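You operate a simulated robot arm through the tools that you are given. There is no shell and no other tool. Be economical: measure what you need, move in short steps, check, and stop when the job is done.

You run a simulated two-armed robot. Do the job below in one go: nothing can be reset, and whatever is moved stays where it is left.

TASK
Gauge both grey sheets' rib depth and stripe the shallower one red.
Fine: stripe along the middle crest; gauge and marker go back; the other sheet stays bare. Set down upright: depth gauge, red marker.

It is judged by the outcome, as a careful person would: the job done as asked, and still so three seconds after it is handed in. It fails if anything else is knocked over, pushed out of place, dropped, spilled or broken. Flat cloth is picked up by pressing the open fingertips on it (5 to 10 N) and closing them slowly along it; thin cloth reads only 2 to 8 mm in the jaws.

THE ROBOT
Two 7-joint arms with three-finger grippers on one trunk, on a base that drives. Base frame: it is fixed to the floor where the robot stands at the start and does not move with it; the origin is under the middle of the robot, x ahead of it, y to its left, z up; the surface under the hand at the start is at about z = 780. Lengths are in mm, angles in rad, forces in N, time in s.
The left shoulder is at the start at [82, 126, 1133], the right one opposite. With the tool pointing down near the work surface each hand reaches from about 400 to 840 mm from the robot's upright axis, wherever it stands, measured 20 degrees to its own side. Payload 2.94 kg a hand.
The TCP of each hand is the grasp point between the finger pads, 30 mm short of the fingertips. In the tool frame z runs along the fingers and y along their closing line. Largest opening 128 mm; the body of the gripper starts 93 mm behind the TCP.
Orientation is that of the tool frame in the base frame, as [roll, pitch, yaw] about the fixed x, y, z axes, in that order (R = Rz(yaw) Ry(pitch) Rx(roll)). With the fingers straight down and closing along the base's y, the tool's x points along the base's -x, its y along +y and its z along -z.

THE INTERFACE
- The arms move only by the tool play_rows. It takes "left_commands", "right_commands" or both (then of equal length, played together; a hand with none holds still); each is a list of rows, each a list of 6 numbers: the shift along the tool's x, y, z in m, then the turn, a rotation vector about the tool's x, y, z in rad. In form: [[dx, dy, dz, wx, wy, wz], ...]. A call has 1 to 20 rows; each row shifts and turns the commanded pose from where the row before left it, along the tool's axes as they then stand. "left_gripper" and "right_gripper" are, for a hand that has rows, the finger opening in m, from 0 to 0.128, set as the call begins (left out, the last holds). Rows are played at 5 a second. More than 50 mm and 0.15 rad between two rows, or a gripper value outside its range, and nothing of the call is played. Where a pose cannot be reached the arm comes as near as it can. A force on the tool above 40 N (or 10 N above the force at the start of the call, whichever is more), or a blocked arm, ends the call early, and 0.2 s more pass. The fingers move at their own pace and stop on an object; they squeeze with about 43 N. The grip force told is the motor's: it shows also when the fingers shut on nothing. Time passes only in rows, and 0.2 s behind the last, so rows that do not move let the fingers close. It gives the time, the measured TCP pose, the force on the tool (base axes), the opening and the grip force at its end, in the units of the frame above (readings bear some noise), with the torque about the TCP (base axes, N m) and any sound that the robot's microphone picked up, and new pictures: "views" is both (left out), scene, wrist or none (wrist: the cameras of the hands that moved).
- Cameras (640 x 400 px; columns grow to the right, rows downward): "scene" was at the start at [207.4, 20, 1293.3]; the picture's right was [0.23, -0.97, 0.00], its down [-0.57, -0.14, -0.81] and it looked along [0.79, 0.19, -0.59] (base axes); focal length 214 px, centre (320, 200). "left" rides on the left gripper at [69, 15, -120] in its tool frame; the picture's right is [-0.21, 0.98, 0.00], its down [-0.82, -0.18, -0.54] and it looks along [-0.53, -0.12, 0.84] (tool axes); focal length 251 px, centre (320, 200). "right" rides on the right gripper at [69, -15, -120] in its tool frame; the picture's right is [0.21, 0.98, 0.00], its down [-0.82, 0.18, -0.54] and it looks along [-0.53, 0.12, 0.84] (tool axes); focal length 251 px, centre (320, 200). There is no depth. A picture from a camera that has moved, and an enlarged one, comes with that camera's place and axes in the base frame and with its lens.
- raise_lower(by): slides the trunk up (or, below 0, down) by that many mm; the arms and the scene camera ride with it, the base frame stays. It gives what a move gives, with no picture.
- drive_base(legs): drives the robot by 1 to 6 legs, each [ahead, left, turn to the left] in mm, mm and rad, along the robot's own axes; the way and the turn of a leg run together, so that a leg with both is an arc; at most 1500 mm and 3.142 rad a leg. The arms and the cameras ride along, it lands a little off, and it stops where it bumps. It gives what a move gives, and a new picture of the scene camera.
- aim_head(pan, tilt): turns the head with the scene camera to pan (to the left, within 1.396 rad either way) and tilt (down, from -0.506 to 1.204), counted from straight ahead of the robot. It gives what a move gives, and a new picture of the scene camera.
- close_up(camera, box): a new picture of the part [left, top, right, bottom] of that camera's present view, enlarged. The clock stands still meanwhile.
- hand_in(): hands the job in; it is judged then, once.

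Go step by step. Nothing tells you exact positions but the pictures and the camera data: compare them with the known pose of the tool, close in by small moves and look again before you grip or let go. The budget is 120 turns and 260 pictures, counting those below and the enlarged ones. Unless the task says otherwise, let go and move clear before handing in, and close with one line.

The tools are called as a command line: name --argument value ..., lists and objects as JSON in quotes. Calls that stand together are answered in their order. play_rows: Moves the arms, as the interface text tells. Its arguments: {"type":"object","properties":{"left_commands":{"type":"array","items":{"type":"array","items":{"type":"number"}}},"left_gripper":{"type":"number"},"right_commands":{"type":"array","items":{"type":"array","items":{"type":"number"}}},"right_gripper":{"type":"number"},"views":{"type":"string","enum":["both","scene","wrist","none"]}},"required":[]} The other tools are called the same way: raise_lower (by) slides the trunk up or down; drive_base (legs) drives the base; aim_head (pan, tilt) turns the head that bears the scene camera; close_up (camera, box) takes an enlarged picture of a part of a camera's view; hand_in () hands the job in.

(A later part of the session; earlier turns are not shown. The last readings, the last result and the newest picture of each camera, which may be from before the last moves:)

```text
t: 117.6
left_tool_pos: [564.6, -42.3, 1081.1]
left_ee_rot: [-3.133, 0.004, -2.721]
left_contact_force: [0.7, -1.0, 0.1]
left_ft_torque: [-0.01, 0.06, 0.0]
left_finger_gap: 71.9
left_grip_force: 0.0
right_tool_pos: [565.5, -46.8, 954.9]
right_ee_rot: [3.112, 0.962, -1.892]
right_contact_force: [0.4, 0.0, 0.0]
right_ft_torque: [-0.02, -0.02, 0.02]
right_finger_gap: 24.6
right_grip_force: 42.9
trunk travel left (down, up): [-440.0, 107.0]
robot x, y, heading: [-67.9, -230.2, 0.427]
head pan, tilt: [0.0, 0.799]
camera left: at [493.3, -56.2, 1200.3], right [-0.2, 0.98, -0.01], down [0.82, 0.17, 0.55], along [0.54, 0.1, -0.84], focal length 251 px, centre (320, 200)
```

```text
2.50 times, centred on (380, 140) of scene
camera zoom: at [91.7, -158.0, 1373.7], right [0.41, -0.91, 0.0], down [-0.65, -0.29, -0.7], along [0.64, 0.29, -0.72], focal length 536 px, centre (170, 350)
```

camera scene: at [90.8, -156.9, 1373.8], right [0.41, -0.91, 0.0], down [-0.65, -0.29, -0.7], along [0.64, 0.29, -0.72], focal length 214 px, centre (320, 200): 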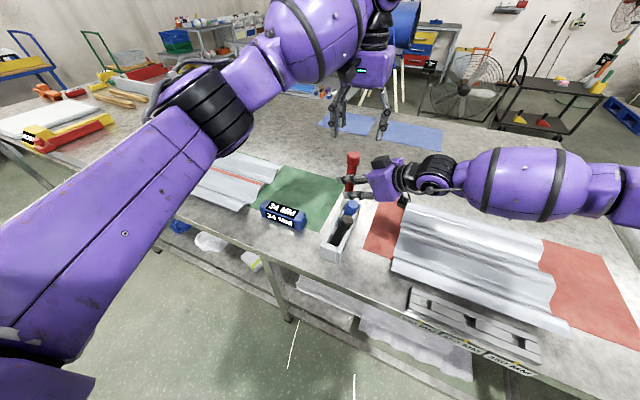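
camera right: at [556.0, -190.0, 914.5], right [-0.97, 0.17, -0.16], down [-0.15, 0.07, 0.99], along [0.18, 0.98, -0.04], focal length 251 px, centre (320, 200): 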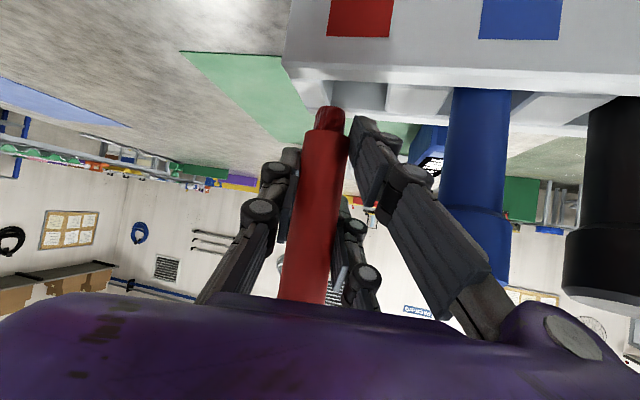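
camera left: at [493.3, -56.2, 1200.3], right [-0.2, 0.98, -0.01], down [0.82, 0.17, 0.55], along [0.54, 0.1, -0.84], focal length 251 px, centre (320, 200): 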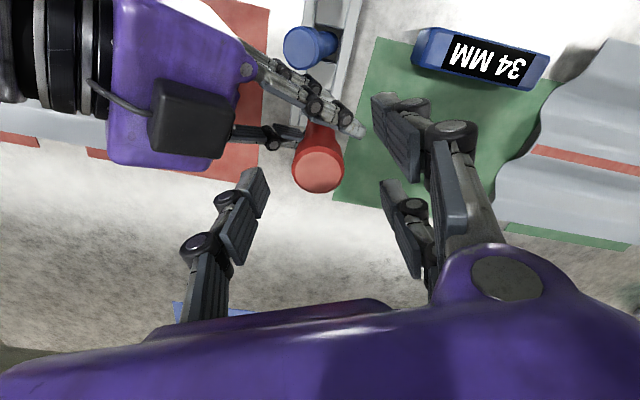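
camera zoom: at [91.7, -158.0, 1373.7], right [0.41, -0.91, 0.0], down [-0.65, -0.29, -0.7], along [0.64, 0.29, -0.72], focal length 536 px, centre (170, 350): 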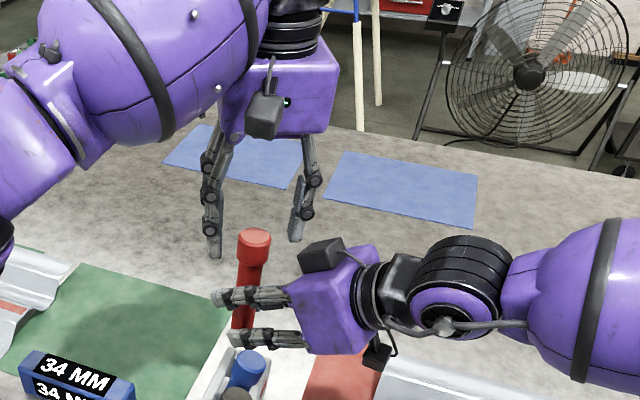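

play_rows --left_commands '[[-0.0024, -0.003, 0.01, 0, 0, 0], [0, 0, 0.015, 0, 0, 0], [0, 0, 0.015, 0, 0, 0], [0, 0, 0.012, 0, 0, 0], [0, 0, 0, 0, 0, 0]]' --views "wrist"

close_up --camera "scene" --box '[310, 60, 450, 220]'

```text
t: 118.8
left_tool_pos: [566.6, -44.2, 1031.0]
left_ee_rot: [-3.134, 0.003, -2.723]
left_contact_force: [0.7, 0.3, 0.0]
left_ft_torque: [0.04, -0.01, 0.01]
left_finger_gap: 72.2
left_grip_force: 0.0
right_tool_pos: [567.3, -48.1, 953.0]
right_ee_rot: [3.112, 0.96, -1.891]
right_contact_force: [0.7, -0.1, -0.8]
right_ft_torque: [0.02, -0.02, -0.02]
right_finger_gap: 24.5
right_grip_force: 43.0
trunk travel left (down, up): [-440.0, 107.0]
robot x, y, heading: [-69.8, -227.6, 0.423]
head pan, tilt: [0.0, 0.799]
camera left: at [495.4, -58.6, 1150.2], right [-0.2, 0.98, -0.01], down [0.82, 0.17, 0.55], along [0.54, 0.1, -0.84], focal length 251 px, centre (320, 200)
```

left: 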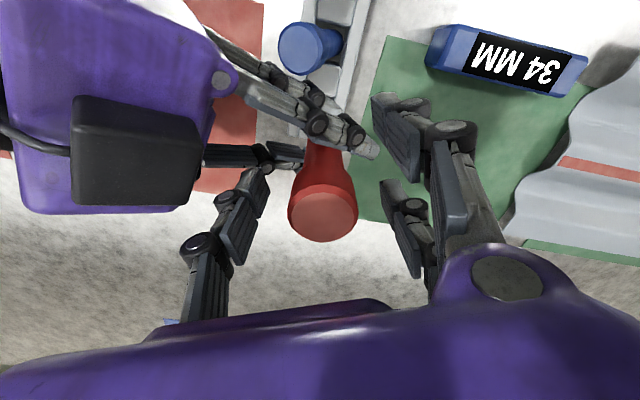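

```text
2.50 times, centred on (380, 140) of scene
camera zoom: at [91.8, -157.9, 1373.7], right [0.41, -0.91, 0.0], down [-0.65, -0.29, -0.7], along [0.64, 0.29, -0.72], focal length 536 px, centre (170, 350)
```

zoom: 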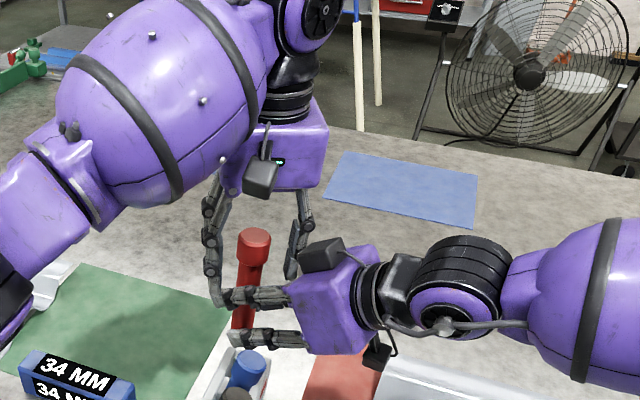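

play_rows --left_commands '[[0, 0, 0.003, 0, 0, 0], [0, 0, 0.003, 0, 0, 0], [0, 0, 0, 0, 0, 0]]' --views "none"

play_rows --left_commands '[[0, 0, 0, 0, 0, 0], [0, 0, 0, 0, 0, 0], [0, 0, 0, 0, 0, 0]]' --left_gripper 0.027 --views "wrist"

```text
t: 119.6
left_tool_pos: [565.5, -45.1, 1025.8]
left_ee_rot: [-3.133, 0.004, -2.721]
left_contact_force: [0.5, -0.6, -0.5]
left_ft_torque: [-0.03, -0.02, 0.03]
left_finger_gap: 72.1
left_grip_force: 0.1
right_tool_pos: [566.0, -47.4, 954.2]
right_ee_rot: [3.112, 0.961, -1.891]
right_contact_force: [-0.8, 0.4, -0.9]
right_ft_torque: [-0.01, -0.04, 0.01]
right_finger_gap: 24.7
right_grip_force: 43.1
trunk travel left (down, up): [-440.0, 107.0]
robot x, y, heading: [-63.9, -230.6, 0.425]
head pan, tilt: [0.0, 0.799]
```

```text
t: 120.4
left_tool_pos: [566.2, -44.7, 1024.7]
left_ee_rot: [-3.133, 0.005, -2.723]
left_contact_force: [-0.1, -0.3, 0.8]
left_ft_torque: [0.1, 0.07, -0.05]
left_finger_gap: 30.1
left_grip_force: 2.9
right_tool_pos: [566.7, -47.0, 952.9]
right_ee_rot: [3.111, 0.962, -1.894]
right_contact_force: [1.1, 0.0, 0.3]
right_ft_torque: [-0.07, -0.06, 0.1]
right_finger_gap: 24.4
right_grip_force: 43.3
trunk travel left (down, up): [-440.0, 107.0]
robot x, y, heading: [-67.8, -230.7, 0.422]
head pan, tilt: [0.0, 0.799]
camera left: at [494.9, -59.2, 1144.7], right [-0.2, 0.98, -0.01], down [0.82, 0.17, 0.55], along [0.54, 0.1, -0.84], focal length 251 px, centre (320, 200)
```

left: 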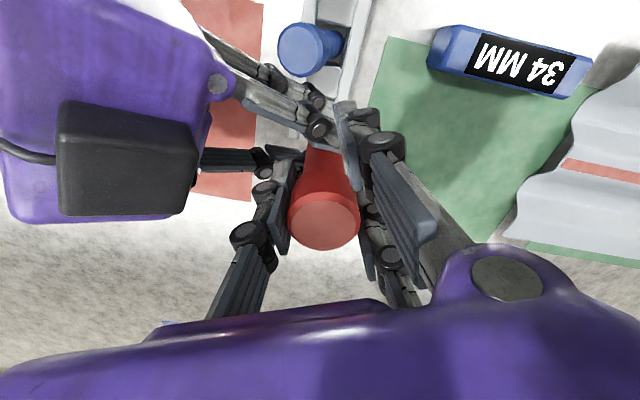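

Cap gripped lightly at 30 mm (grip scales with the commanded width). Tighten a little, raise both hands together 40 mm above the neighbours, then release the right.

play_rows --left_commands '[[0, 0, 0, 0, 0, 0], [0, 0, -0.01, 0, 0, 0], [0, 0, -0.01, 0, 0, 0], [0, 0, -0.01, 0, 0, 0], [0, 0, -0.01, 0, 0, 0], [0, 0, 0, 0, 0, 0]]' --right_commands '[[0, 0, 0, 0, 0, 0], [-0.0082, 0.0002, -0.0057, 0, 0, 0], [-0.0082, 0.0002, -0.0057, 0, 0, 0], [-0.0082, 0.0002, -0.0057, 0, 0, 0], [-0.0082, 0.0002, -0.0057, 0, 0, 0], [0, 0, 0, 0, 0, 0]]' --left_gripper 0.021 --views "none"

```text
t: 121.8
left_tool_pos: [567.0, -43.8, 1062.5]
left_ee_rot: [-3.131, 0.005, -2.721]
left_contact_force: [5.3, -13.6, 7.5]
left_ft_torque: [-0.04, -0.07, 0.01]
left_finger_gap: 31.6
left_grip_force: 7.5
right_tool_pos: [566.5, -47.2, 993.4]
right_ee_rot: [3.109, 0.965, -1.892]
right_contact_force: [-6.5, 14.3, -6.7]
right_ft_torque: [-0.94, -0.33, 0.05]
right_finger_gap: 24.2
right_grip_force: 43.5
trunk travel left (down, up): [-440.0, 107.0]
robot x, y, heading: [-68.9, -231.9, 0.425]
head pan, tilt: [0.0, 0.799]
```

play_rows --left_commands '[[0, 0, 0, 0, 0, 0], [0, 0, 0, 0, 0, 0]]' --left_gripper 0.018 --views "none"

play_rows --right_commands '[[0, 0, 0, 0, 0, 0], [0, 0, 0, 0, 0, 0]]' --right_gripper 0.055 --views "wrist"

close_up --camera "left" --box '[160, 0, 480, 300]'

```text
t: 122.4
left_tool_pos: [566.8, -43.7, 1064.2]
left_ee_rot: [-3.13, 0.004, -2.722]
left_contact_force: [13.9, -14.8, 5.7]
left_ft_torque: [-0.03, -0.12, 0.07]
left_finger_gap: 31.6
left_grip_force: 9.7
right_tool_pos: [567.9, -50.1, 994.2]
right_ee_rot: [3.112, 0.963, -1.892]
right_contact_force: [-13.6, 14.0, -5.5]
right_ft_torque: [-1.08, -0.85, -0.02]
right_finger_gap: 24.6
right_grip_force: 43.4
trunk travel left (down, up): [-440.0, 107.0]
robot x, y, heading: [-65.4, -232.2, 0.421]
head pan, tilt: [0.0, 0.799]
```

```text
t: 123.0
left_tool_pos: [566.6, -39.5, 1063.0]
left_ee_rot: [-3.139, 0.001, -2.719]
left_contact_force: [-8.2, 12.3, 5.5]
left_ft_torque: [0.37, 0.4, -0.37]
left_finger_gap: 27.2
left_grip_force: 6.9
right_tool_pos: [570.7, -53.0, 993.6]
right_ee_rot: [3.115, 0.957, -1.893]
right_contact_force: [7.9, -13.0, -6.8]
right_ft_torque: [0.42, 0.12, 0.33]
right_finger_gap: 47.6
right_grip_force: 0.0
trunk travel left (down, up): [-440.0, 107.0]
robot x, y, heading: [-68.3, -228.3, 0.422]
head pan, tilt: [0.0, 0.799]
camera right: at [543.5, -187.3, 1004.3], right [-0.97, 0.17, -0.16], down [-0.15, 0.08, 0.99], along [0.18, 0.98, -0.05], focal length 251 px, centre (320, 200)
```

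right: 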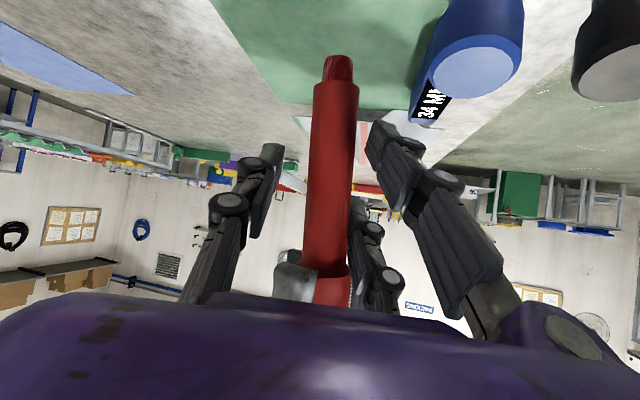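

```text
1.33 times, centred on (320, 150) of left
camera zoom: at [495.6, -55.7, 1182.8], right [-0.21, 0.98, 0.0], down [0.82, 0.17, 0.54], along [0.53, 0.11, -0.84], focal length 335 px, centre (320, 267)
```

zoom: 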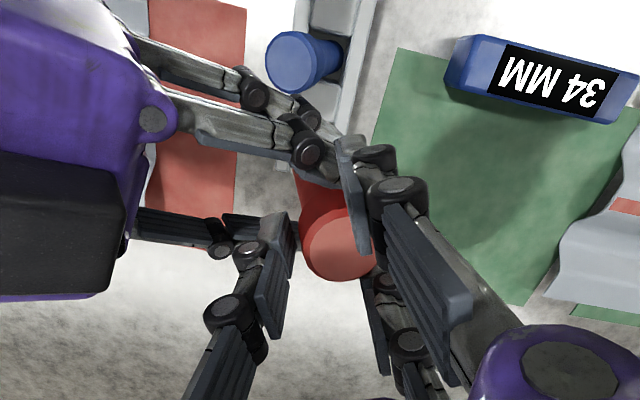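

Right fingers' opening is nudging a left prong, so I'll narrow slightly and withdraw the right hand straight back along its approach.

play_rows --right_commands '[[0, 0, 0, 0, 0, 0], [0.0029, 0, -0.0041, 0, 0, 0], [0.0057, -0.0001, -0.0082, 0, 0, 0], [0.0086, -0.0001, -0.0123, 0, 0, 0], [0.0114, -0.0002, -0.0164, 0, 0, 0], [0, 0, 0, 0, 0, 0]]' --right_gripper 0.042 --views "wrist"

close_up --camera "left" --box '[160, 0, 480, 300]'

```text
t: 124.4
left_tool_pos: [567.5, -42.8, 1063.6]
left_ee_rot: [-3.131, 0.002, -2.72]
left_contact_force: [0.0, 0.1, -1.1]
left_ft_torque: [-0.01, 0.02, 0.03]
left_finger_gap: 18.8
left_grip_force: 0.7
right_tool_pos: [554.6, -98.1, 992.3]
right_ee_rot: [3.111, 0.964, -1.893]
right_contact_force: [0.3, 0.4, 0.2]
right_ft_torque: [0.01, 0.01, 0.01]
right_finger_gap: 42.0
right_grip_force: 0.1
trunk travel left (down, up): [-440.0, 107.0]
robot x, y, heading: [-63.1, -230.9, 0.423]
head pan, tilt: [0.0, 0.799]
camera right: at [528.5, -232.2, 1003.4], right [-0.97, 0.17, -0.16], down [-0.15, 0.07, 0.99], along [0.18, 0.98, -0.04], focal length 251 px, centre (320, 200)
```

right: 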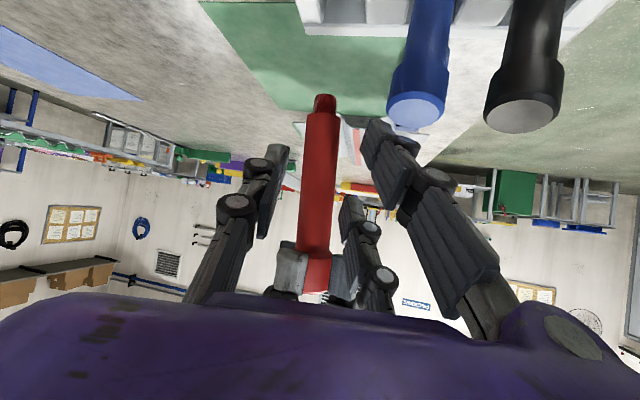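

```text
1.33 times, centred on (320, 150) of left
camera zoom: at [496.0, -57.3, 1182.5], right [-0.2, 0.98, -0.01], down [0.82, 0.17, 0.55], along [0.54, 0.1, -0.84], focal length 335 px, centre (320, 267)
```

zoom: 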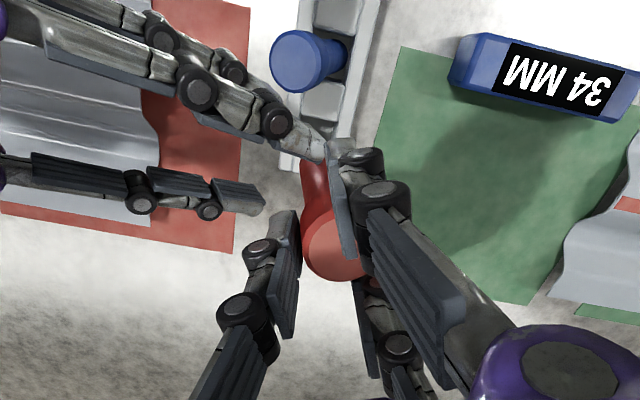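

The cap slid into the prongs again, but is held firmly as before. Looking precisely before I re-grip with the right hand.

close_up --camera "right" --box '[220, 80, 440, 310]'

close_up --camera "scene" --box '[310, 70, 450, 220]'

```text
1.74 times, centred on (330, 195) of right
camera zoom: at [528.5, -232.2, 1003.4], right [-0.97, 0.17, -0.16], down [-0.15, 0.07, 0.99], along [0.18, 0.98, -0.04], focal length 437 px, centre (303, 209)
```

zoom: 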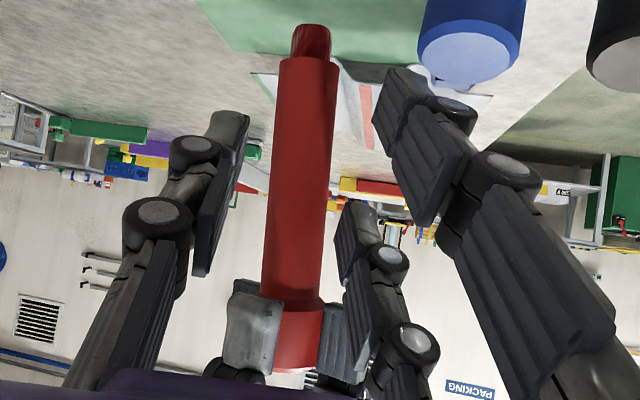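

```text
2.67 times, centred on (380, 145) of scene
camera zoom: at [92.2, -157.6, 1373.6], right [0.41, -0.91, 0.0], down [-0.65, -0.29, -0.7], along [0.64, 0.29, -0.72], focal length 572 px, centre (160, 347)
```

zoom: 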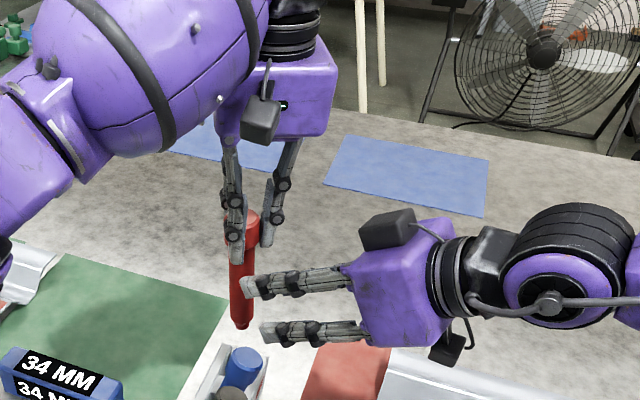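

The marker has slid so its cap sits at the fingertips; tip z≈919. Re-gripping with the right hand at its present (higher) level.

play_rows --right_commands '[[0, 0.002, 0, 0, 0, 0], [-0.0095, 0.0002, 0.0137, 0, 0, 0], [-0.0095, 0.0002, 0.0137, 0, 0, 0], [-0.0086, 0.0002, 0.0123, 0, 0, 0], [0, 0, 0, 0, 0, 0]]' --right_gripper 0.05 --views "wrist"

close_up --camera "left" --box '[160, 0, 480, 300]'

```text
t: 125.6
left_tool_pos: [567.3, -41.6, 1065.1]
left_ee_rot: [-3.134, 0.006, -2.718]
left_contact_force: [7.5, 17.6, 15.0]
left_ft_torque: [0.45, 0.36, -0.61]
left_finger_gap: 24.8
left_grip_force: 5.4
right_tool_pos: [562.1, -51.3, 988.9]
right_ee_rot: [3.11, 0.953, -1.894]
right_contact_force: [-8.6, -16.6, -15.9]
right_ft_torque: [0.71, -0.91, 0.64]
right_finger_gap: 52.0
right_grip_force: 1.1
trunk travel left (down, up): [-440.0, 107.0]
robot x, y, heading: [-68.2, -229.6, 0.421]
head pan, tilt: [0.0, 0.799]
camera right: at [537.5, -186.0, 1000.8], right [-0.97, 0.17, -0.16], down [-0.15, 0.08, 0.99], along [0.18, 0.98, -0.05], focal length 251 px, centre (320, 200)
```

right: 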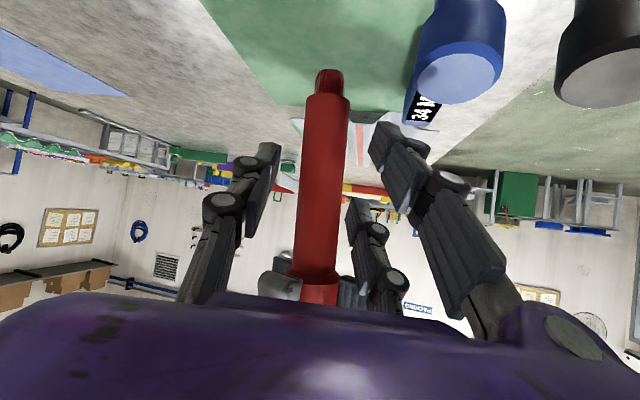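

```text
1.33 times, centred on (320, 150) of left
camera zoom: at [495.9, -56.4, 1184.1], right [-0.2, 0.98, -0.01], down [0.82, 0.17, 0.55], along [0.54, 0.11, -0.84], focal length 335 px, centre (320, 267)
```

zoom: 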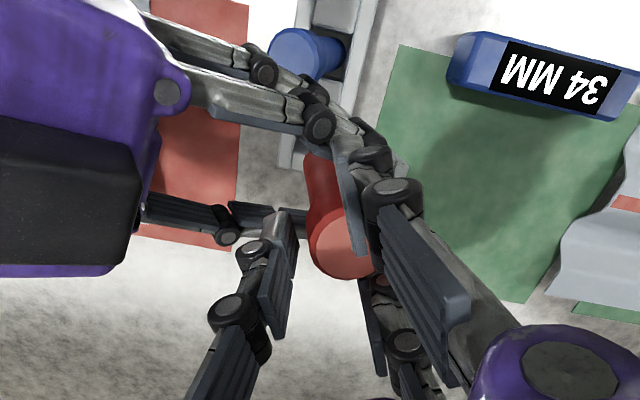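

play_rows --right_commands '[[0, 0, 0, 0, 0, 0], [0, 0, 0, 0, 0, 0], [0, 0, 0, 0, 0, 0]]' --right_gripper 0.012 --views "wrist"

close_up --camera "left" --box '[160, 0, 480, 300]'

```text
t: 126.4
left_tool_pos: [567.3, -43.2, 1065.1]
left_ee_rot: [-3.133, 0.006, -2.721]
left_contact_force: [19.0, 15.4, 20.8]
left_ft_torque: [0.3, 0.93, -0.6]
left_finger_gap: 19.6
left_grip_force: 1.2
right_tool_pos: [561.6, -49.4, 989.2]
right_ee_rot: [3.111, 0.956, -1.891]
right_contact_force: [-19.3, -15.0, -20.0]
right_ft_torque: [0.68, -2.22, 0.71]
right_finger_gap: 26.8
right_grip_force: 42.7
trunk travel left (down, up): [-440.0, 107.0]
robot x, y, heading: [-67.2, -231.3, 0.421]
head pan, tilt: [0.0, 0.799]
camera right: at [537.1, -184.8, 1001.2], right [-0.97, 0.17, -0.16], down [-0.15, 0.08, 0.99], along [0.18, 0.98, -0.05], focal length 251 px, centre (320, 200)
```

right: 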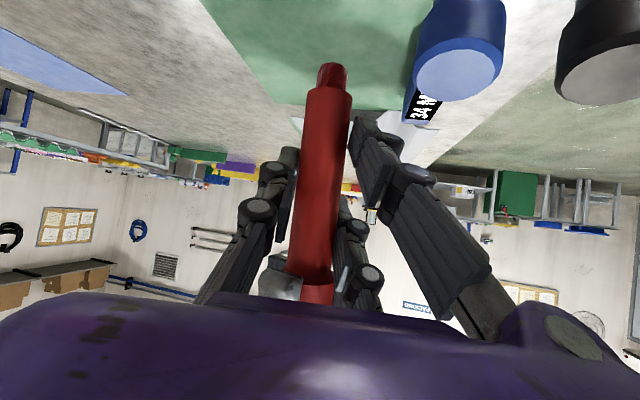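

```text
1.33 times, centred on (320, 150) of left
camera zoom: at [496.0, -57.3, 1183.4], right [-0.2, 0.98, -0.01], down [0.82, 0.17, 0.55], along [0.54, 0.1, -0.84], focal length 335 px, centre (320, 267)
```

zoom: 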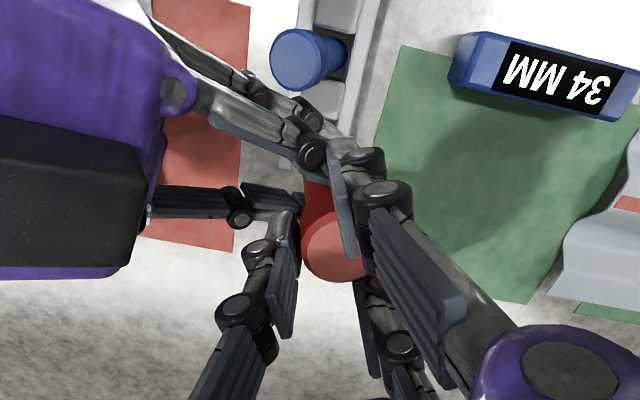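

Right hand has the stem firmly. Opening the left and lifting it off the cap.

play_rows --left_commands '[[0, 0.003, 0, 0, 0, 0], [0, 0.004, -0.003, 0, 0, 0], [0, 0.004, -0.004, 0, 0, 0], [0, 0, -0.005, 0, 0, 0], [0, 0, 0, 0, 0, 0]]' --left_gripper 0.1 --views "wrist"

```text
t: 127.6
left_tool_pos: [562.1, -35.1, 1077.0]
left_ee_rot: [-3.133, 0.003, -2.721]
left_contact_force: [0.0, 0.2, 0.1]
left_ft_torque: [0.01, 0.03, -0.01]
left_finger_gap: 99.7
left_grip_force: 0.1
right_tool_pos: [564.4, -49.5, 992.2]
right_ee_rot: [3.113, 0.962, -1.893]
right_contact_force: [0.8, -0.3, -1.4]
right_ft_torque: [-0.02, 0.01, 0.02]
right_finger_gap: 24.6
right_grip_force: 43.1
trunk travel left (down, up): [-440.0, 107.0]
robot x, y, heading: [-67.8, -231.8, 0.428]
head pan, tilt: [0.0, 0.799]
camera left: at [491.5, -48.7, 1196.3], right [-0.2, 0.98, -0.01], down [0.82, 0.17, 0.54], along [0.54, 0.1, -0.84], focal length 251 px, centre (320, 200)
```

left: 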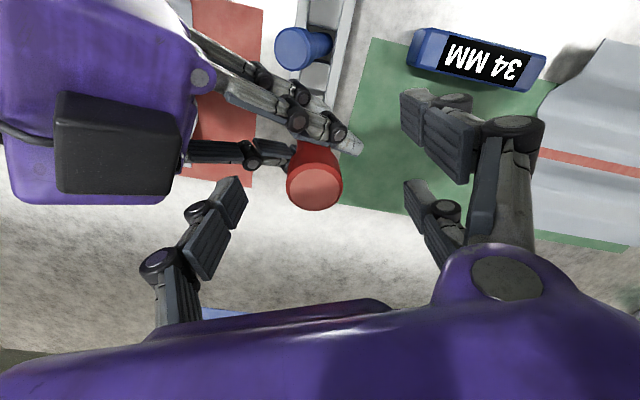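

play_rows --left_commands '[[0, 0, -0.04, 0, 0, 0], [0, 0, -0.04, 0, 0, 0], [0, 0, -0.04, 0, 0, 0], [0.04, 0, -0.02, 0, 0, 0], [0.045, 0, -0.01, 0, 0, 0], [0.045, 0, 0, 0, 0, 0], [0, 0, 0, 0, 0, 0]]' --views "both"

close_up --camera "right" --box '[200, 20, 480, 290]'

close_up --camera "scene" --box '[290, 110, 430, 260]'

```text
t: 129.2
left_tool_pos: [441.3, -88.4, 1225.9]
left_ee_rot: [-3.133, 0.002, -2.72]
left_contact_force: [0.0, 0.7, 0.2]
left_ft_torque: [-0.02, 0.04, 0.02]
left_finger_gap: 100.1
left_grip_force: 0.0
right_tool_pos: [564.8, -49.1, 990.7]
right_ee_rot: [3.112, 0.962, -1.893]
right_contact_force: [0.7, -0.1, -0.3]
right_ft_torque: [0.01, 0.01, 0.03]
right_finger_gap: 24.4
right_grip_force: 42.8
trunk travel left (down, up): [-440.0, 107.0]
robot x, y, heading: [-67.1, -230.5, 0.421]
head pan, tilt: [0.0, 0.799]
camera scene: at [92.5, -157.8, 1373.6], right [0.41, -0.91, 0.0], down [-0.65, -0.29, -0.7], along [0.64, 0.29, -0.72], focal length 214 px, centre (320, 200)
camera left: at [370.7, -102.6, 1344.9], right [-0.2, 0.98, -0.01], down [0.82, 0.17, 0.54], along [0.53, 0.1, -0.84], focal length 251 px, centre (320, 200)
```

scene: 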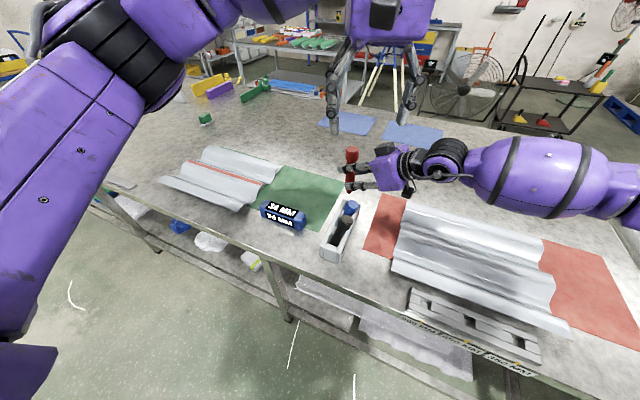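
left: 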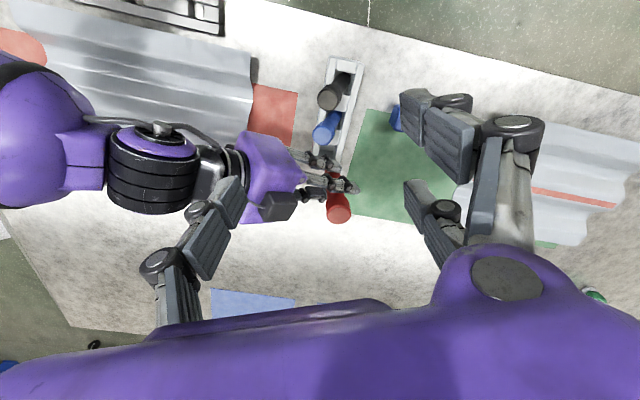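

```text
1.48 times, centred on (340, 155) of right
camera zoom: at [538.9, -184.1, 1003.0], right [-0.97, 0.17, -0.16], down [-0.15, 0.07, 0.99], along [0.18, 0.98, -0.05], focal length 372 px, centre (290, 267)
```

zoom: 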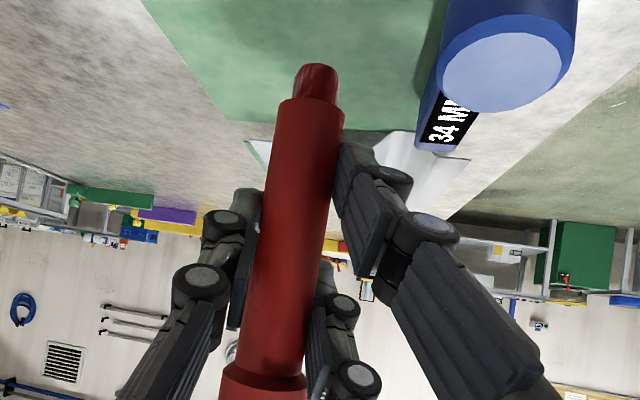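

```text
2.67 times, centred on (360, 185) of scene
camera zoom: at [92.5, -157.8, 1373.6], right [0.41, -0.91, 0.0], down [-0.65, -0.29, -0.7], along [0.64, 0.29, -0.72], focal length 572 px, centre (213, 240)
```

zoom: 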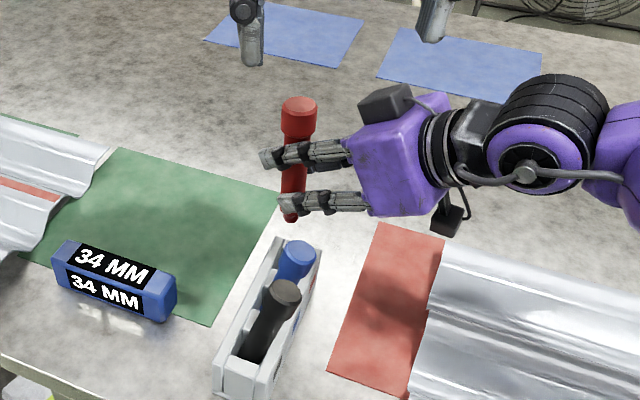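

Released cleanly this time; marker is upright in the right hand with more stem below the fingers. Lowering to just above the slot.

play_rows --right_commands '[[0, 0, 0, 0.0091, -0.047, -0.0143], [0.0172, -0.0003, 0.012, 0, 0, 0], [0.0172, -0.0003, 0.012, 0, 0, 0], [0.0172, -0.0003, 0.012, 0, 0, 0], [0, 0, 0, 0, 0, 0]]' --views "none"

close_up --camera "right" --box '[200, 0, 480, 270]'

close_up --camera "left" --box '[270, 40, 390, 240]'

```text
t: 130.4
left_tool_pos: [441.3, -87.7, 1226.4]
left_ee_rot: [-3.133, 0.004, -2.721]
left_contact_force: [0.8, -0.4, 0.6]
left_ft_torque: [-0.02, -0.03, 0.01]
left_finger_gap: 100.0
left_grip_force: 0.0
right_tool_pos: [566.6, -46.4, 929.6]
right_ee_rot: [-3.14, 1.009, -1.866]
right_contact_force: [-0.1, -0.1, -0.6]
right_ft_torque: [0.02, -0.01, 0.02]
right_finger_gap: 24.4
right_grip_force: 43.2
trunk travel left (down, up): [-440.0, 107.0]
robot x, y, heading: [-68.5, -229.0, 0.425]
head pan, tilt: [0.0, 0.799]
```

```text
1.48 times, centred on (340, 135) of right
camera zoom: at [540.1, -182.2, 934.3], right [-0.97, 0.18, -0.18], down [-0.18, 0.03, 0.98], along [0.18, 0.98, 0.0], focal length 372 px, centre (290, 296)
```

zoom: 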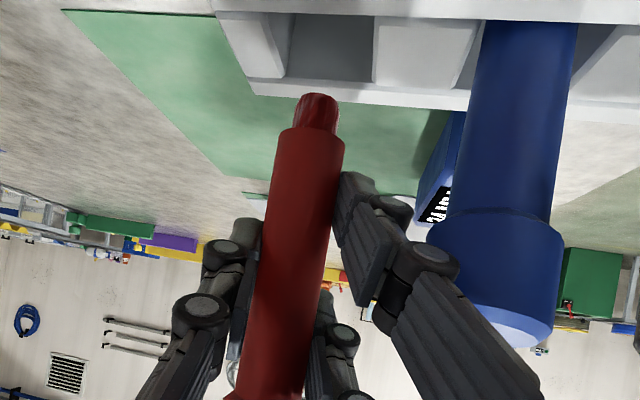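

```text
2.00 times, centred on (330, 140) of left
camera zoom: at [370.4, -102.6, 1345.2], right [-0.2, 0.98, -0.01], down [0.82, 0.17, 0.55], along [0.54, 0.1, -0.84], focal length 503 px, centre (300, 320)
```

zoom: 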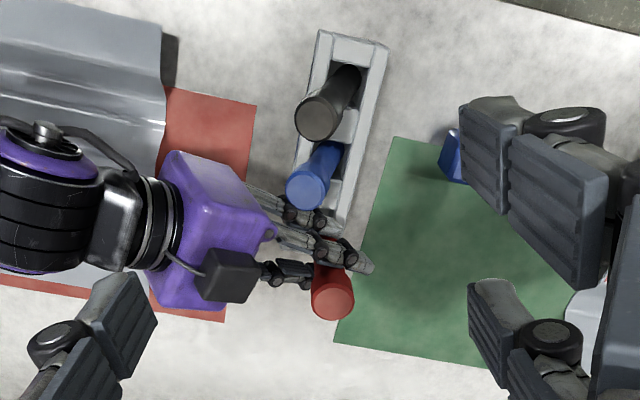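

Tip (568,−47) is over the slot centre (≈567.5,−46). Lowering in small steps with force checks.

play_rows --right_commands '[[0.0085, 0, 0.0053, 0, 0, 0], [0.0068, 0, 0.0043, 0, 0, 0], [0.0042, 0, 0.0027, 0, 0, 0], [0, 0, 0, 0, 0, 0]]' --views "none"

close_up --camera "right" --box '[200, 0, 480, 270]'

```text
t: 131.4
left_tool_pos: [436.2, -89.9, 1228.8]
left_ee_rot: [-3.134, 0.008, -2.721]
left_contact_force: [-0.1, 0.0, 0.3]
left_ft_torque: [0.0, 0.0, -0.01]
left_finger_gap: 100.0
left_grip_force: 0.0
right_tool_pos: [565.6, -45.5, 916.5]
right_ee_rot: [-3.129, 1.025, -1.854]
right_contact_force: [-2.2, -8.2, 39.3]
right_ft_torque: [0.08, 0.07, 0.0]
right_finger_gap: 24.4
right_grip_force: 43.2
trunk travel left (down, up): [-440.0, 107.0]
robot x, y, heading: [-65.5, -229.5, 0.422]
head pan, tilt: [0.0, 0.799]
```

```text
1.48 times, centred on (340, 135) of right
camera zoom: at [540.4, -181.5, 919.5], right [-0.97, 0.18, -0.19], down [-0.19, 0.02, 0.98], along [0.18, 0.98, 0.01], focal length 372 px, centre (290, 296)
```

zoom: 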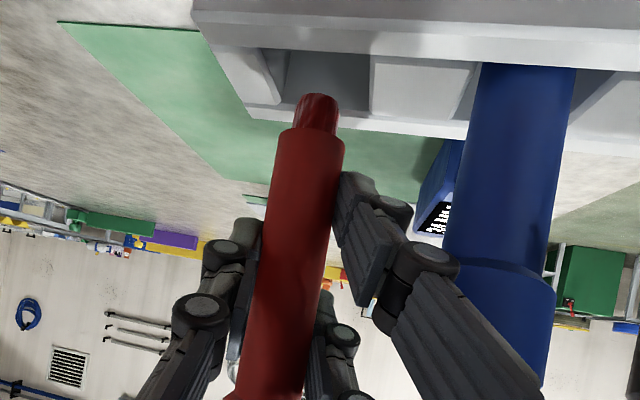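

Contact torque puts the touch on the far rim, so the tip must go ~13 mm to −y and ~5 mm to −x. Backing up and correcting.

play_rows --right_commands '[[-0.0093, 0, -0.0059, 0, 0, 0], [0.0074, 0.001, -0.0118, 0, 0, 0], [0, 0, 0, 0, 0, 0]]' --views "none"

play_rows --right_commands '[[0.0051, 0, 0.0032, 0, 0, 0], [0.0042, 0, 0.0027, 0, 0, 0], [0.0042, 0, 0.0027, 0, 0, 0], [0, 0, 0, 0, 0, 0]]' --views "none"

close_up --camera "right" --box '[200, 0, 480, 270]'

```text
t: 132.2
left_tool_pos: [441.2, -88.4, 1225.8]
left_ee_rot: [-3.134, 0.003, -2.721]
left_contact_force: [0.3, 0.7, -0.7]
left_ft_torque: [-0.03, 0.03, -0.01]
left_finger_gap: 100.1
left_grip_force: 0.2
right_tool_pos: [560.2, -61.4, 916.8]
right_ee_rot: [3.141, 1.006, -1.868]
right_contact_force: [0.7, 0.1, -0.4]
right_ft_torque: [0.0, -0.03, 0.02]
right_finger_gap: 24.4
right_grip_force: 43.2
trunk travel left (down, up): [-440.0, 107.0]
robot x, y, heading: [-67.7, -231.5, 0.426]
head pan, tilt: [0.0, 0.799]
```

```text
t: 133.2
left_tool_pos: [440.9, -89.2, 1225.1]
left_ee_rot: [-3.135, 0.002, -2.72]
left_contact_force: [-0.2, -0.8, 0.0]
left_ft_torque: [0.0, 0.02, 0.01]
left_finger_gap: 100.0
left_grip_force: 0.1
right_tool_pos: [561.3, -62.1, 902.5]
right_ee_rot: [-3.138, 1.01, -1.865]
right_contact_force: [0.0, -0.2, 4.5]
right_ft_torque: [0.04, 0.04, 0.0]
right_finger_gap: 24.1
right_grip_force: 43.5
trunk travel left (down, up): [-440.0, 107.0]
robot x, y, heading: [-72.1, -230.3, 0.421]
head pan, tilt: [0.0, 0.799]
```

```text
1.48 times, centred on (340, 135) of right
camera zoom: at [534.8, -197.3, 907.9], right [-0.97, 0.18, -0.18], down [-0.18, 0.03, 0.98], along [0.18, 0.98, 0.0], focal length 372 px, centre (290, 296)
```

zoom: 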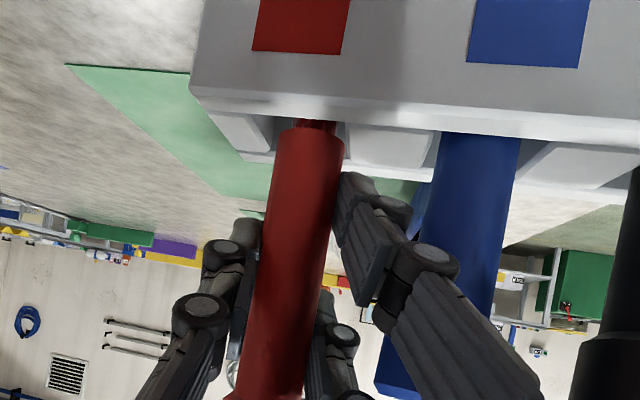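

The nub is inside the slot. Continuing gently to feel whether the stem follows.

play_rows --right_commands '[[0.0025, 0, 0.0016, 0, 0, 0], [0, 0, 0, 0, 0, 0]]' --views "none"

```text
t: 133.8
left_tool_pos: [439.5, -89.0, 1227.5]
left_ee_rot: [-3.133, 0.006, -2.721]
left_contact_force: [0.4, 0.8, 0.3]
left_ft_torque: [-0.01, 0.02, 0.01]
left_finger_gap: 100.3
left_grip_force: 0.1
right_tool_pos: [560.6, -61.0, 901.9]
right_ee_rot: [-3.135, 1.016, -1.862]
right_contact_force: [1.6, -3.5, 19.1]
right_ft_torque: [-0.06, 0.11, -0.01]
right_finger_gap: 24.2
right_grip_force: 42.8
trunk travel left (down, up): [-440.0, 107.0]
robot x, y, heading: [-62.0, -231.9, 0.422]
head pan, tilt: [0.0, 0.799]
```

play_rows --right_commands '[[-0.0042, 0, -0.0027, 0, 0, 0], [0.0004, -0.0044, -0.0006, 0, 0, 0], [0.0034, 0, 0.0021, 0, 0, 0], [0.0025, 0, 0.0016, 0, 0, 0], [0, 0, 0, 0, 0, 0]]' --views "none"

close_up --camera "right" --box '[200, 0, 480, 270]'

close_up --camera "left" --box '[290, 40, 370, 200]'

```text
t: 135.0
left_tool_pos: [440.8, -88.1, 1226.0]
left_ee_rot: [-3.133, 0.004, -2.721]
left_contact_force: [0.7, -0.3, 0.7]
left_ft_torque: [0.02, 0.04, 0.0]
left_finger_gap: 99.7
left_grip_force: 0.0
right_tool_pos: [566.3, -63.9, 895.3]
right_ee_rot: [3.138, 1.005, -1.869]
right_contact_force: [-0.5, 0.0, -0.6]
right_ft_torque: [0.0, 0.01, 0.04]
right_finger_gap: 24.3
right_grip_force: 42.9
trunk travel left (down, up): [-440.0, 107.0]
robot x, y, heading: [-64.1, -231.1, 0.42]
head pan, tilt: [0.0, 0.799]
```

```text
1.48 times, centred on (340, 135) of right
camera zoom: at [540.4, -199.8, 901.0], right [-0.97, 0.18, -0.18], down [-0.18, 0.04, 0.98], along [0.18, 0.98, 0.0], focal length 372 px, centre (290, 296)
```

zoom: 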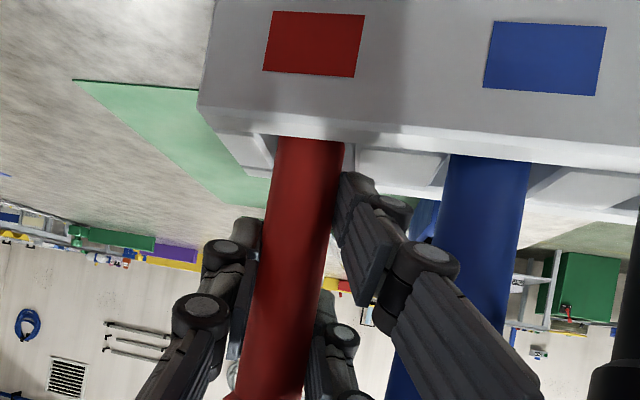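

```text
2.50 times, centred on (330, 120) of left
camera zoom: at [371.1, -102.5, 1344.7], right [-0.2, 0.98, -0.01], down [0.82, 0.17, 0.54], along [0.53, 0.1, -0.84], focal length 629 px, centre (295, 400)
```

zoom: 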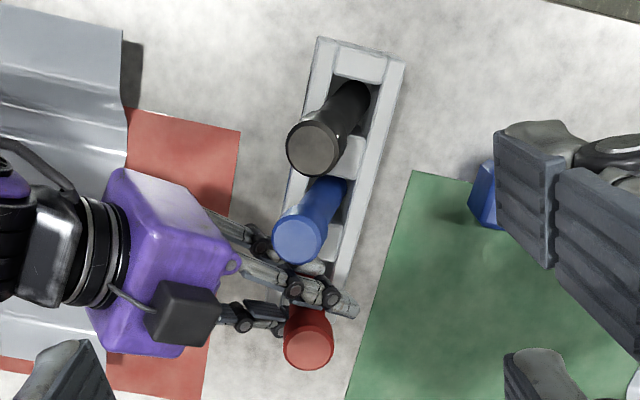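

The stem has entered the slot (no contact force). I'll support the cap lightly with the left hand from above, so the marker can be lowered the rest of the way under control.

play_rows --left_commands '[[-0.0307, -0.0055, 0.0365, 0, 0, 0], [-0.0307, -0.0055, 0.0365, 0, 0, 0], [-0.0307, -0.0055, 0.0365, 0, 0, 0], [-0.0307, -0.0055, 0.0365, 0, 0, 0], [0, 0, 0, 0, 0, 0]]' --left_gripper 0.072 --views "wrist"

```text
t: 136.2
left_tool_pos: [564.3, -57.2, 1080.9]
left_ee_rot: [-3.131, 0.005, -2.722]
left_contact_force: [-0.6, 0.2, 0.6]
left_ft_torque: [0.0, -0.04, 0.0]
left_finger_gap: 71.8
left_grip_force: 0.0
right_tool_pos: [565.3, -64.2, 897.9]
right_ee_rot: [-3.14, 1.011, -1.865]
right_contact_force: [0.8, 0.3, -0.1]
right_ft_torque: [-0.02, -0.01, -0.01]
right_finger_gap: 24.0
right_grip_force: 43.0
trunk travel left (down, up): [-440.0, 107.0]
robot x, y, heading: [-67.6, -228.3, 0.422]
head pan, tilt: [0.0, 0.799]
camera left: at [494.4, -71.2, 1200.3], right [-0.2, 0.98, -0.01], down [0.82, 0.17, 0.55], along [0.54, 0.1, -0.84], focal length 251 px, centre (320, 200)
```

left: 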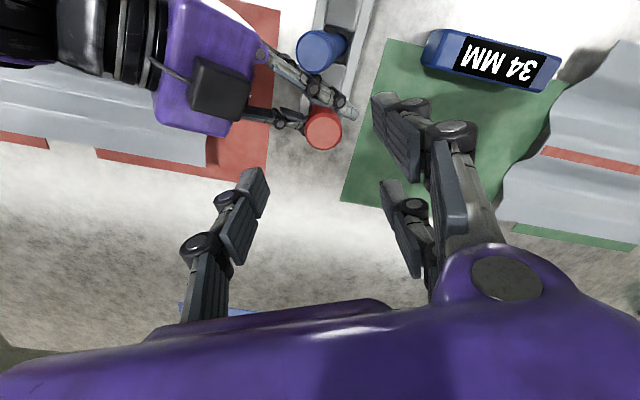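

play_rows --left_commands '[[0, 0, 0.03, 0, 0, 0], [0, 0, 0.03, 0, 0, 0], [0, 0, 0.025, 0, 0, 0], [0, 0, 0, 0, 0, 0]]' --views "wrist"

close_up --camera "scene" --box '[300, 100, 440, 250]'

```text
t: 137.2
left_tool_pos: [566.3, -56.1, 995.1]
left_ee_rot: [-3.133, 0.003, -2.723]
left_contact_force: [0.2, -0.6, -0.4]
left_ft_torque: [-0.05, -0.01, -0.02]
left_finger_gap: 71.9
left_grip_force: 0.1
right_tool_pos: [567.4, -63.9, 897.7]
right_ee_rot: [3.141, 1.009, -1.867]
right_contact_force: [0.4, 0.2, -0.8]
right_ft_torque: [0.02, 0.03, 0.01]
right_finger_gap: 24.1
right_grip_force: 42.8
trunk travel left (down, up): [-440.0, 107.0]
robot x, y, heading: [-68.2, -231.0, 0.417]
head pan, tilt: [0.0, 0.799]
camera left: at [495.2, -70.8, 1114.7], right [-0.2, 0.98, -0.01], down [0.82, 0.17, 0.55], along [0.54, 0.1, -0.84], focal length 251 px, centre (320, 200)
```

left: 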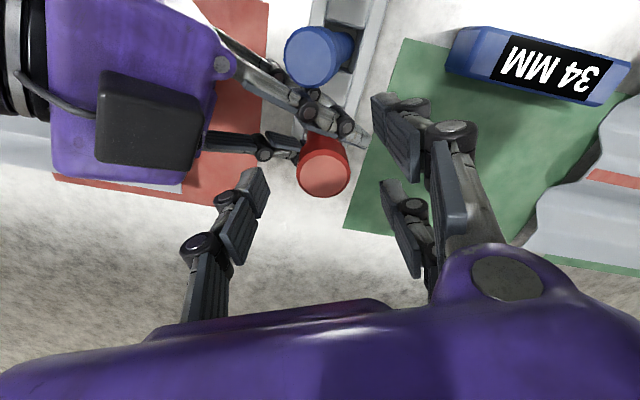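

```text
2.67 times, centred on (370, 175) of scene
camera zoom: at [91.7, -158.1, 1373.7], right [0.41, -0.91, 0.0], down [-0.65, -0.29, -0.7], along [0.64, 0.29, -0.72], focal length 572 px, centre (187, 267)
```

zoom: 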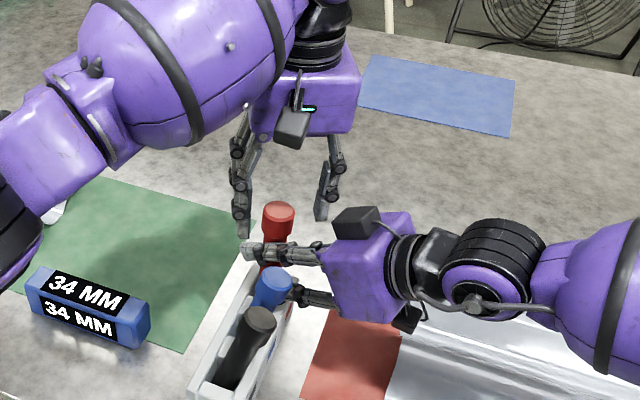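

play_rows --left_commands '[[0, 0, 0.01, 0, 0, 0], [0, 0, 0.007, 0, 0, 0], [0, 0, 0, 0, 0, 0]]' --views "none"

play_rows --left_commands '[[0, 0, 0, 0, 0, 0], [0, 0, 0, 0, 0, 0], [0, 0, 0, 0, 0, 0]]' --left_gripper 0.027 --views "wrist"

```text
t: 138.0
left_tool_pos: [566.1, -58.7, 979.1]
left_ee_rot: [-3.132, 0.004, -2.721]
left_contact_force: [0.0, 0.2, -0.2]
left_ft_torque: [0.0, 0.01, -0.02]
left_finger_gap: 71.8
left_grip_force: 0.1
right_tool_pos: [566.2, -64.7, 897.0]
right_ee_rot: [-3.141, 1.009, -1.867]
right_contact_force: [0.2, -0.4, 0.4]
right_ft_torque: [-0.04, -0.01, 0.0]
right_finger_gap: 23.9
right_grip_force: 43.1
trunk travel left (down, up): [-440.0, 107.0]
robot x, y, heading: [-70.3, -231.7, 0.424]
head pan, tilt: [0.0, 0.799]
```

```text
t: 138.8
left_tool_pos: [567.7, -57.3, 978.6]
left_ee_rot: [-3.132, 0.005, -2.723]
left_contact_force: [1.4, -2.6, -0.2]
left_ft_torque: [-0.06, -0.01, -0.03]
left_finger_gap: 28.2
left_grip_force: 0.6
right_tool_pos: [566.4, -63.2, 897.4]
right_ee_rot: [3.141, 1.011, -1.868]
right_contact_force: [-0.9, 1.4, -0.6]
right_ft_torque: [-0.15, -0.04, 0.0]
right_finger_gap: 24.2
right_grip_force: 42.6
trunk travel left (down, up): [-440.0, 107.0]
robot x, y, heading: [-68.2, -231.9, 0.421]
head pan, tilt: [0.0, 0.799]
camera left: at [495.2, -72.3, 1098.5], right [-0.2, 0.98, -0.01], down [0.82, 0.17, 0.55], along [0.54, 0.1, -0.84], focal length 251 px, centre (320, 200)
```

left: 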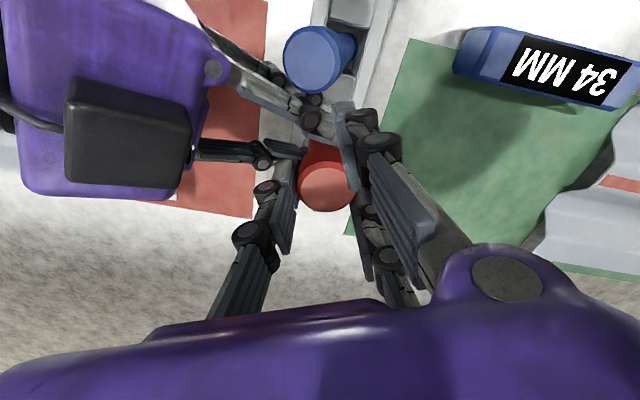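

play_rows --left_commands '[[0, 0, 0, 0, 0, 0], [0, 0, 0, 0, 0, 0]]' --left_gripper 0.0235 --views "none"

play_rows --right_commands '[[0, 0, 0, 0, 0, 0], [0, 0, 0, 0, 0, 0]]' --right_gripper 0.036 --views "wrist"

```text
t: 139.4
left_tool_pos: [566.1, -58.4, 979.0]
left_ee_rot: [-3.132, 0.003, -2.723]
left_contact_force: [3.4, -4.6, -0.1]
left_ft_torque: [-0.28, -0.09, 0.09]
left_finger_gap: 26.0
left_grip_force: 43.0
right_tool_pos: [564.4, -63.4, 898.3]
right_ee_rot: [-3.139, 1.011, -1.868]
right_contact_force: [-3.1, 4.7, -0.2]
right_ft_torque: [-0.15, -0.11, -0.06]
right_finger_gap: 24.2
right_grip_force: 42.4
trunk travel left (down, up): [-440.0, 107.0]
robot x, y, heading: [-66.9, -231.0, 0.42]
head pan, tilt: [0.0, 0.799]
```

```text
t: 140.0
left_tool_pos: [565.5, -57.7, 979.9]
left_ee_rot: [-3.135, 0.004, -2.719]
left_contact_force: [1.2, 0.9, 0.8]
left_ft_torque: [0.07, -0.03, 0.0]
left_finger_gap: 23.8
left_grip_force: 0.0
right_tool_pos: [567.1, -63.5, 897.1]
right_ee_rot: [-3.141, 1.009, -1.868]
right_contact_force: [-0.9, -0.6, -0.5]
right_ft_torque: [-0.02, -0.05, -0.01]
right_finger_gap: 36.0
right_grip_force: 0.5
trunk travel left (down, up): [-440.0, 107.0]
robot x, y, heading: [-68.1, -233.2, 0.423]
head pan, tilt: [0.0, 0.799]
camera right: at [540.3, -199.5, 902.5], right [-0.97, 0.18, -0.18], down [-0.18, 0.03, 0.98], along [0.18, 0.98, 0.0], focal length 251 px, centre (320, 200)
```

right: 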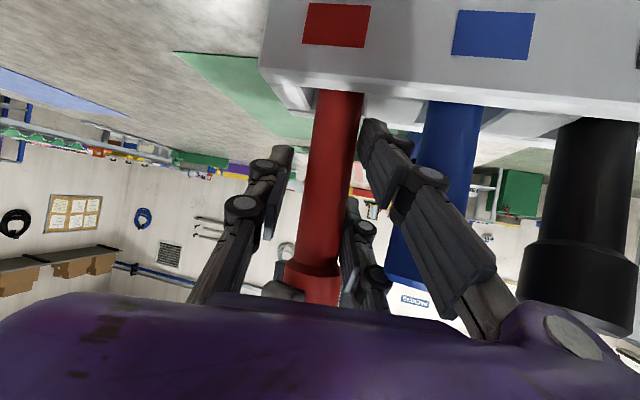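

Left is holding the cap; withdrawing the right hand straight back.

play_rows --right_commands '[[0.0027, 0, -0.0042, 0, 0, 0], [0.0053, 0, -0.0085, 0, 0, 0], [0.0107, 0, -0.0169, 0, 0, 0], [0.0107, 0, -0.0169, 0, 0, 0], [0.0107, 0, -0.0169, 0, 0, 0], [0, 0, 0, 0, 0, 0]]' --views "wrist"

close_up --camera "left" --box '[200, 20, 440, 300]'

```text
t: 141.4
left_tool_pos: [566.8, -57.4, 979.2]
left_ee_rot: [-3.133, 0.002, -2.721]
left_contact_force: [0.5, 0.0, -0.1]
left_ft_torque: [-0.02, -0.01, -0.03]
left_finger_gap: 23.6
left_grip_force: 0.1
right_tool_pos: [543.5, -132.7, 898.1]
right_ee_rot: [-3.142, 1.009, -1.866]
right_contact_force: [0.1, 0.4, -0.3]
right_ft_torque: [0.04, -0.03, -0.05]
right_finger_gap: 36.1
right_grip_force: 0.1
trunk travel left (down, up): [-440.0, 107.0]
robot x, y, heading: [-68.1, -231.7, 0.425]
head pan, tilt: [0.0, 0.799]
camera right: at [517.8, -268.6, 903.8], right [-0.97, 0.18, -0.18], down [-0.18, 0.03, 0.98], along [0.18, 0.98, 0.0], focal length 251 px, centre (320, 200)
```

right: 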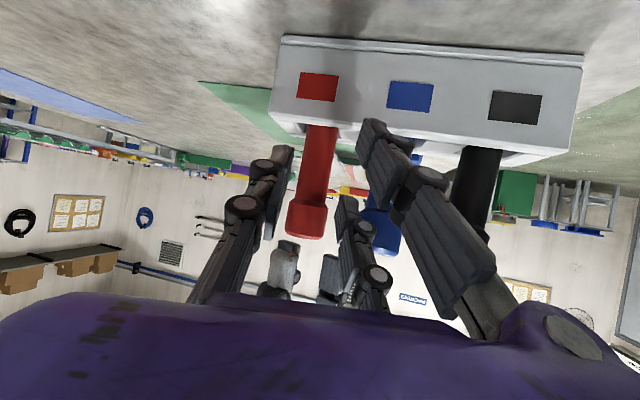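

```text
1.43 times, centred on (320, 160) of left
camera zoom: at [495.3, -71.9, 1098.4], right [-0.2, 0.98, -0.01], down [0.82, 0.17, 0.55], along [0.54, 0.1, -0.84], focal length 359 px, centre (320, 257)
```

zoom: 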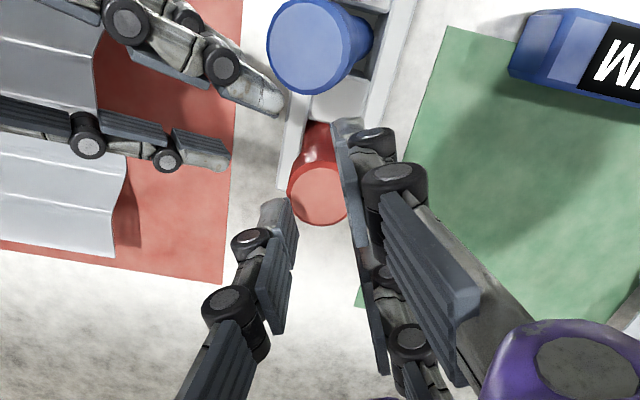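

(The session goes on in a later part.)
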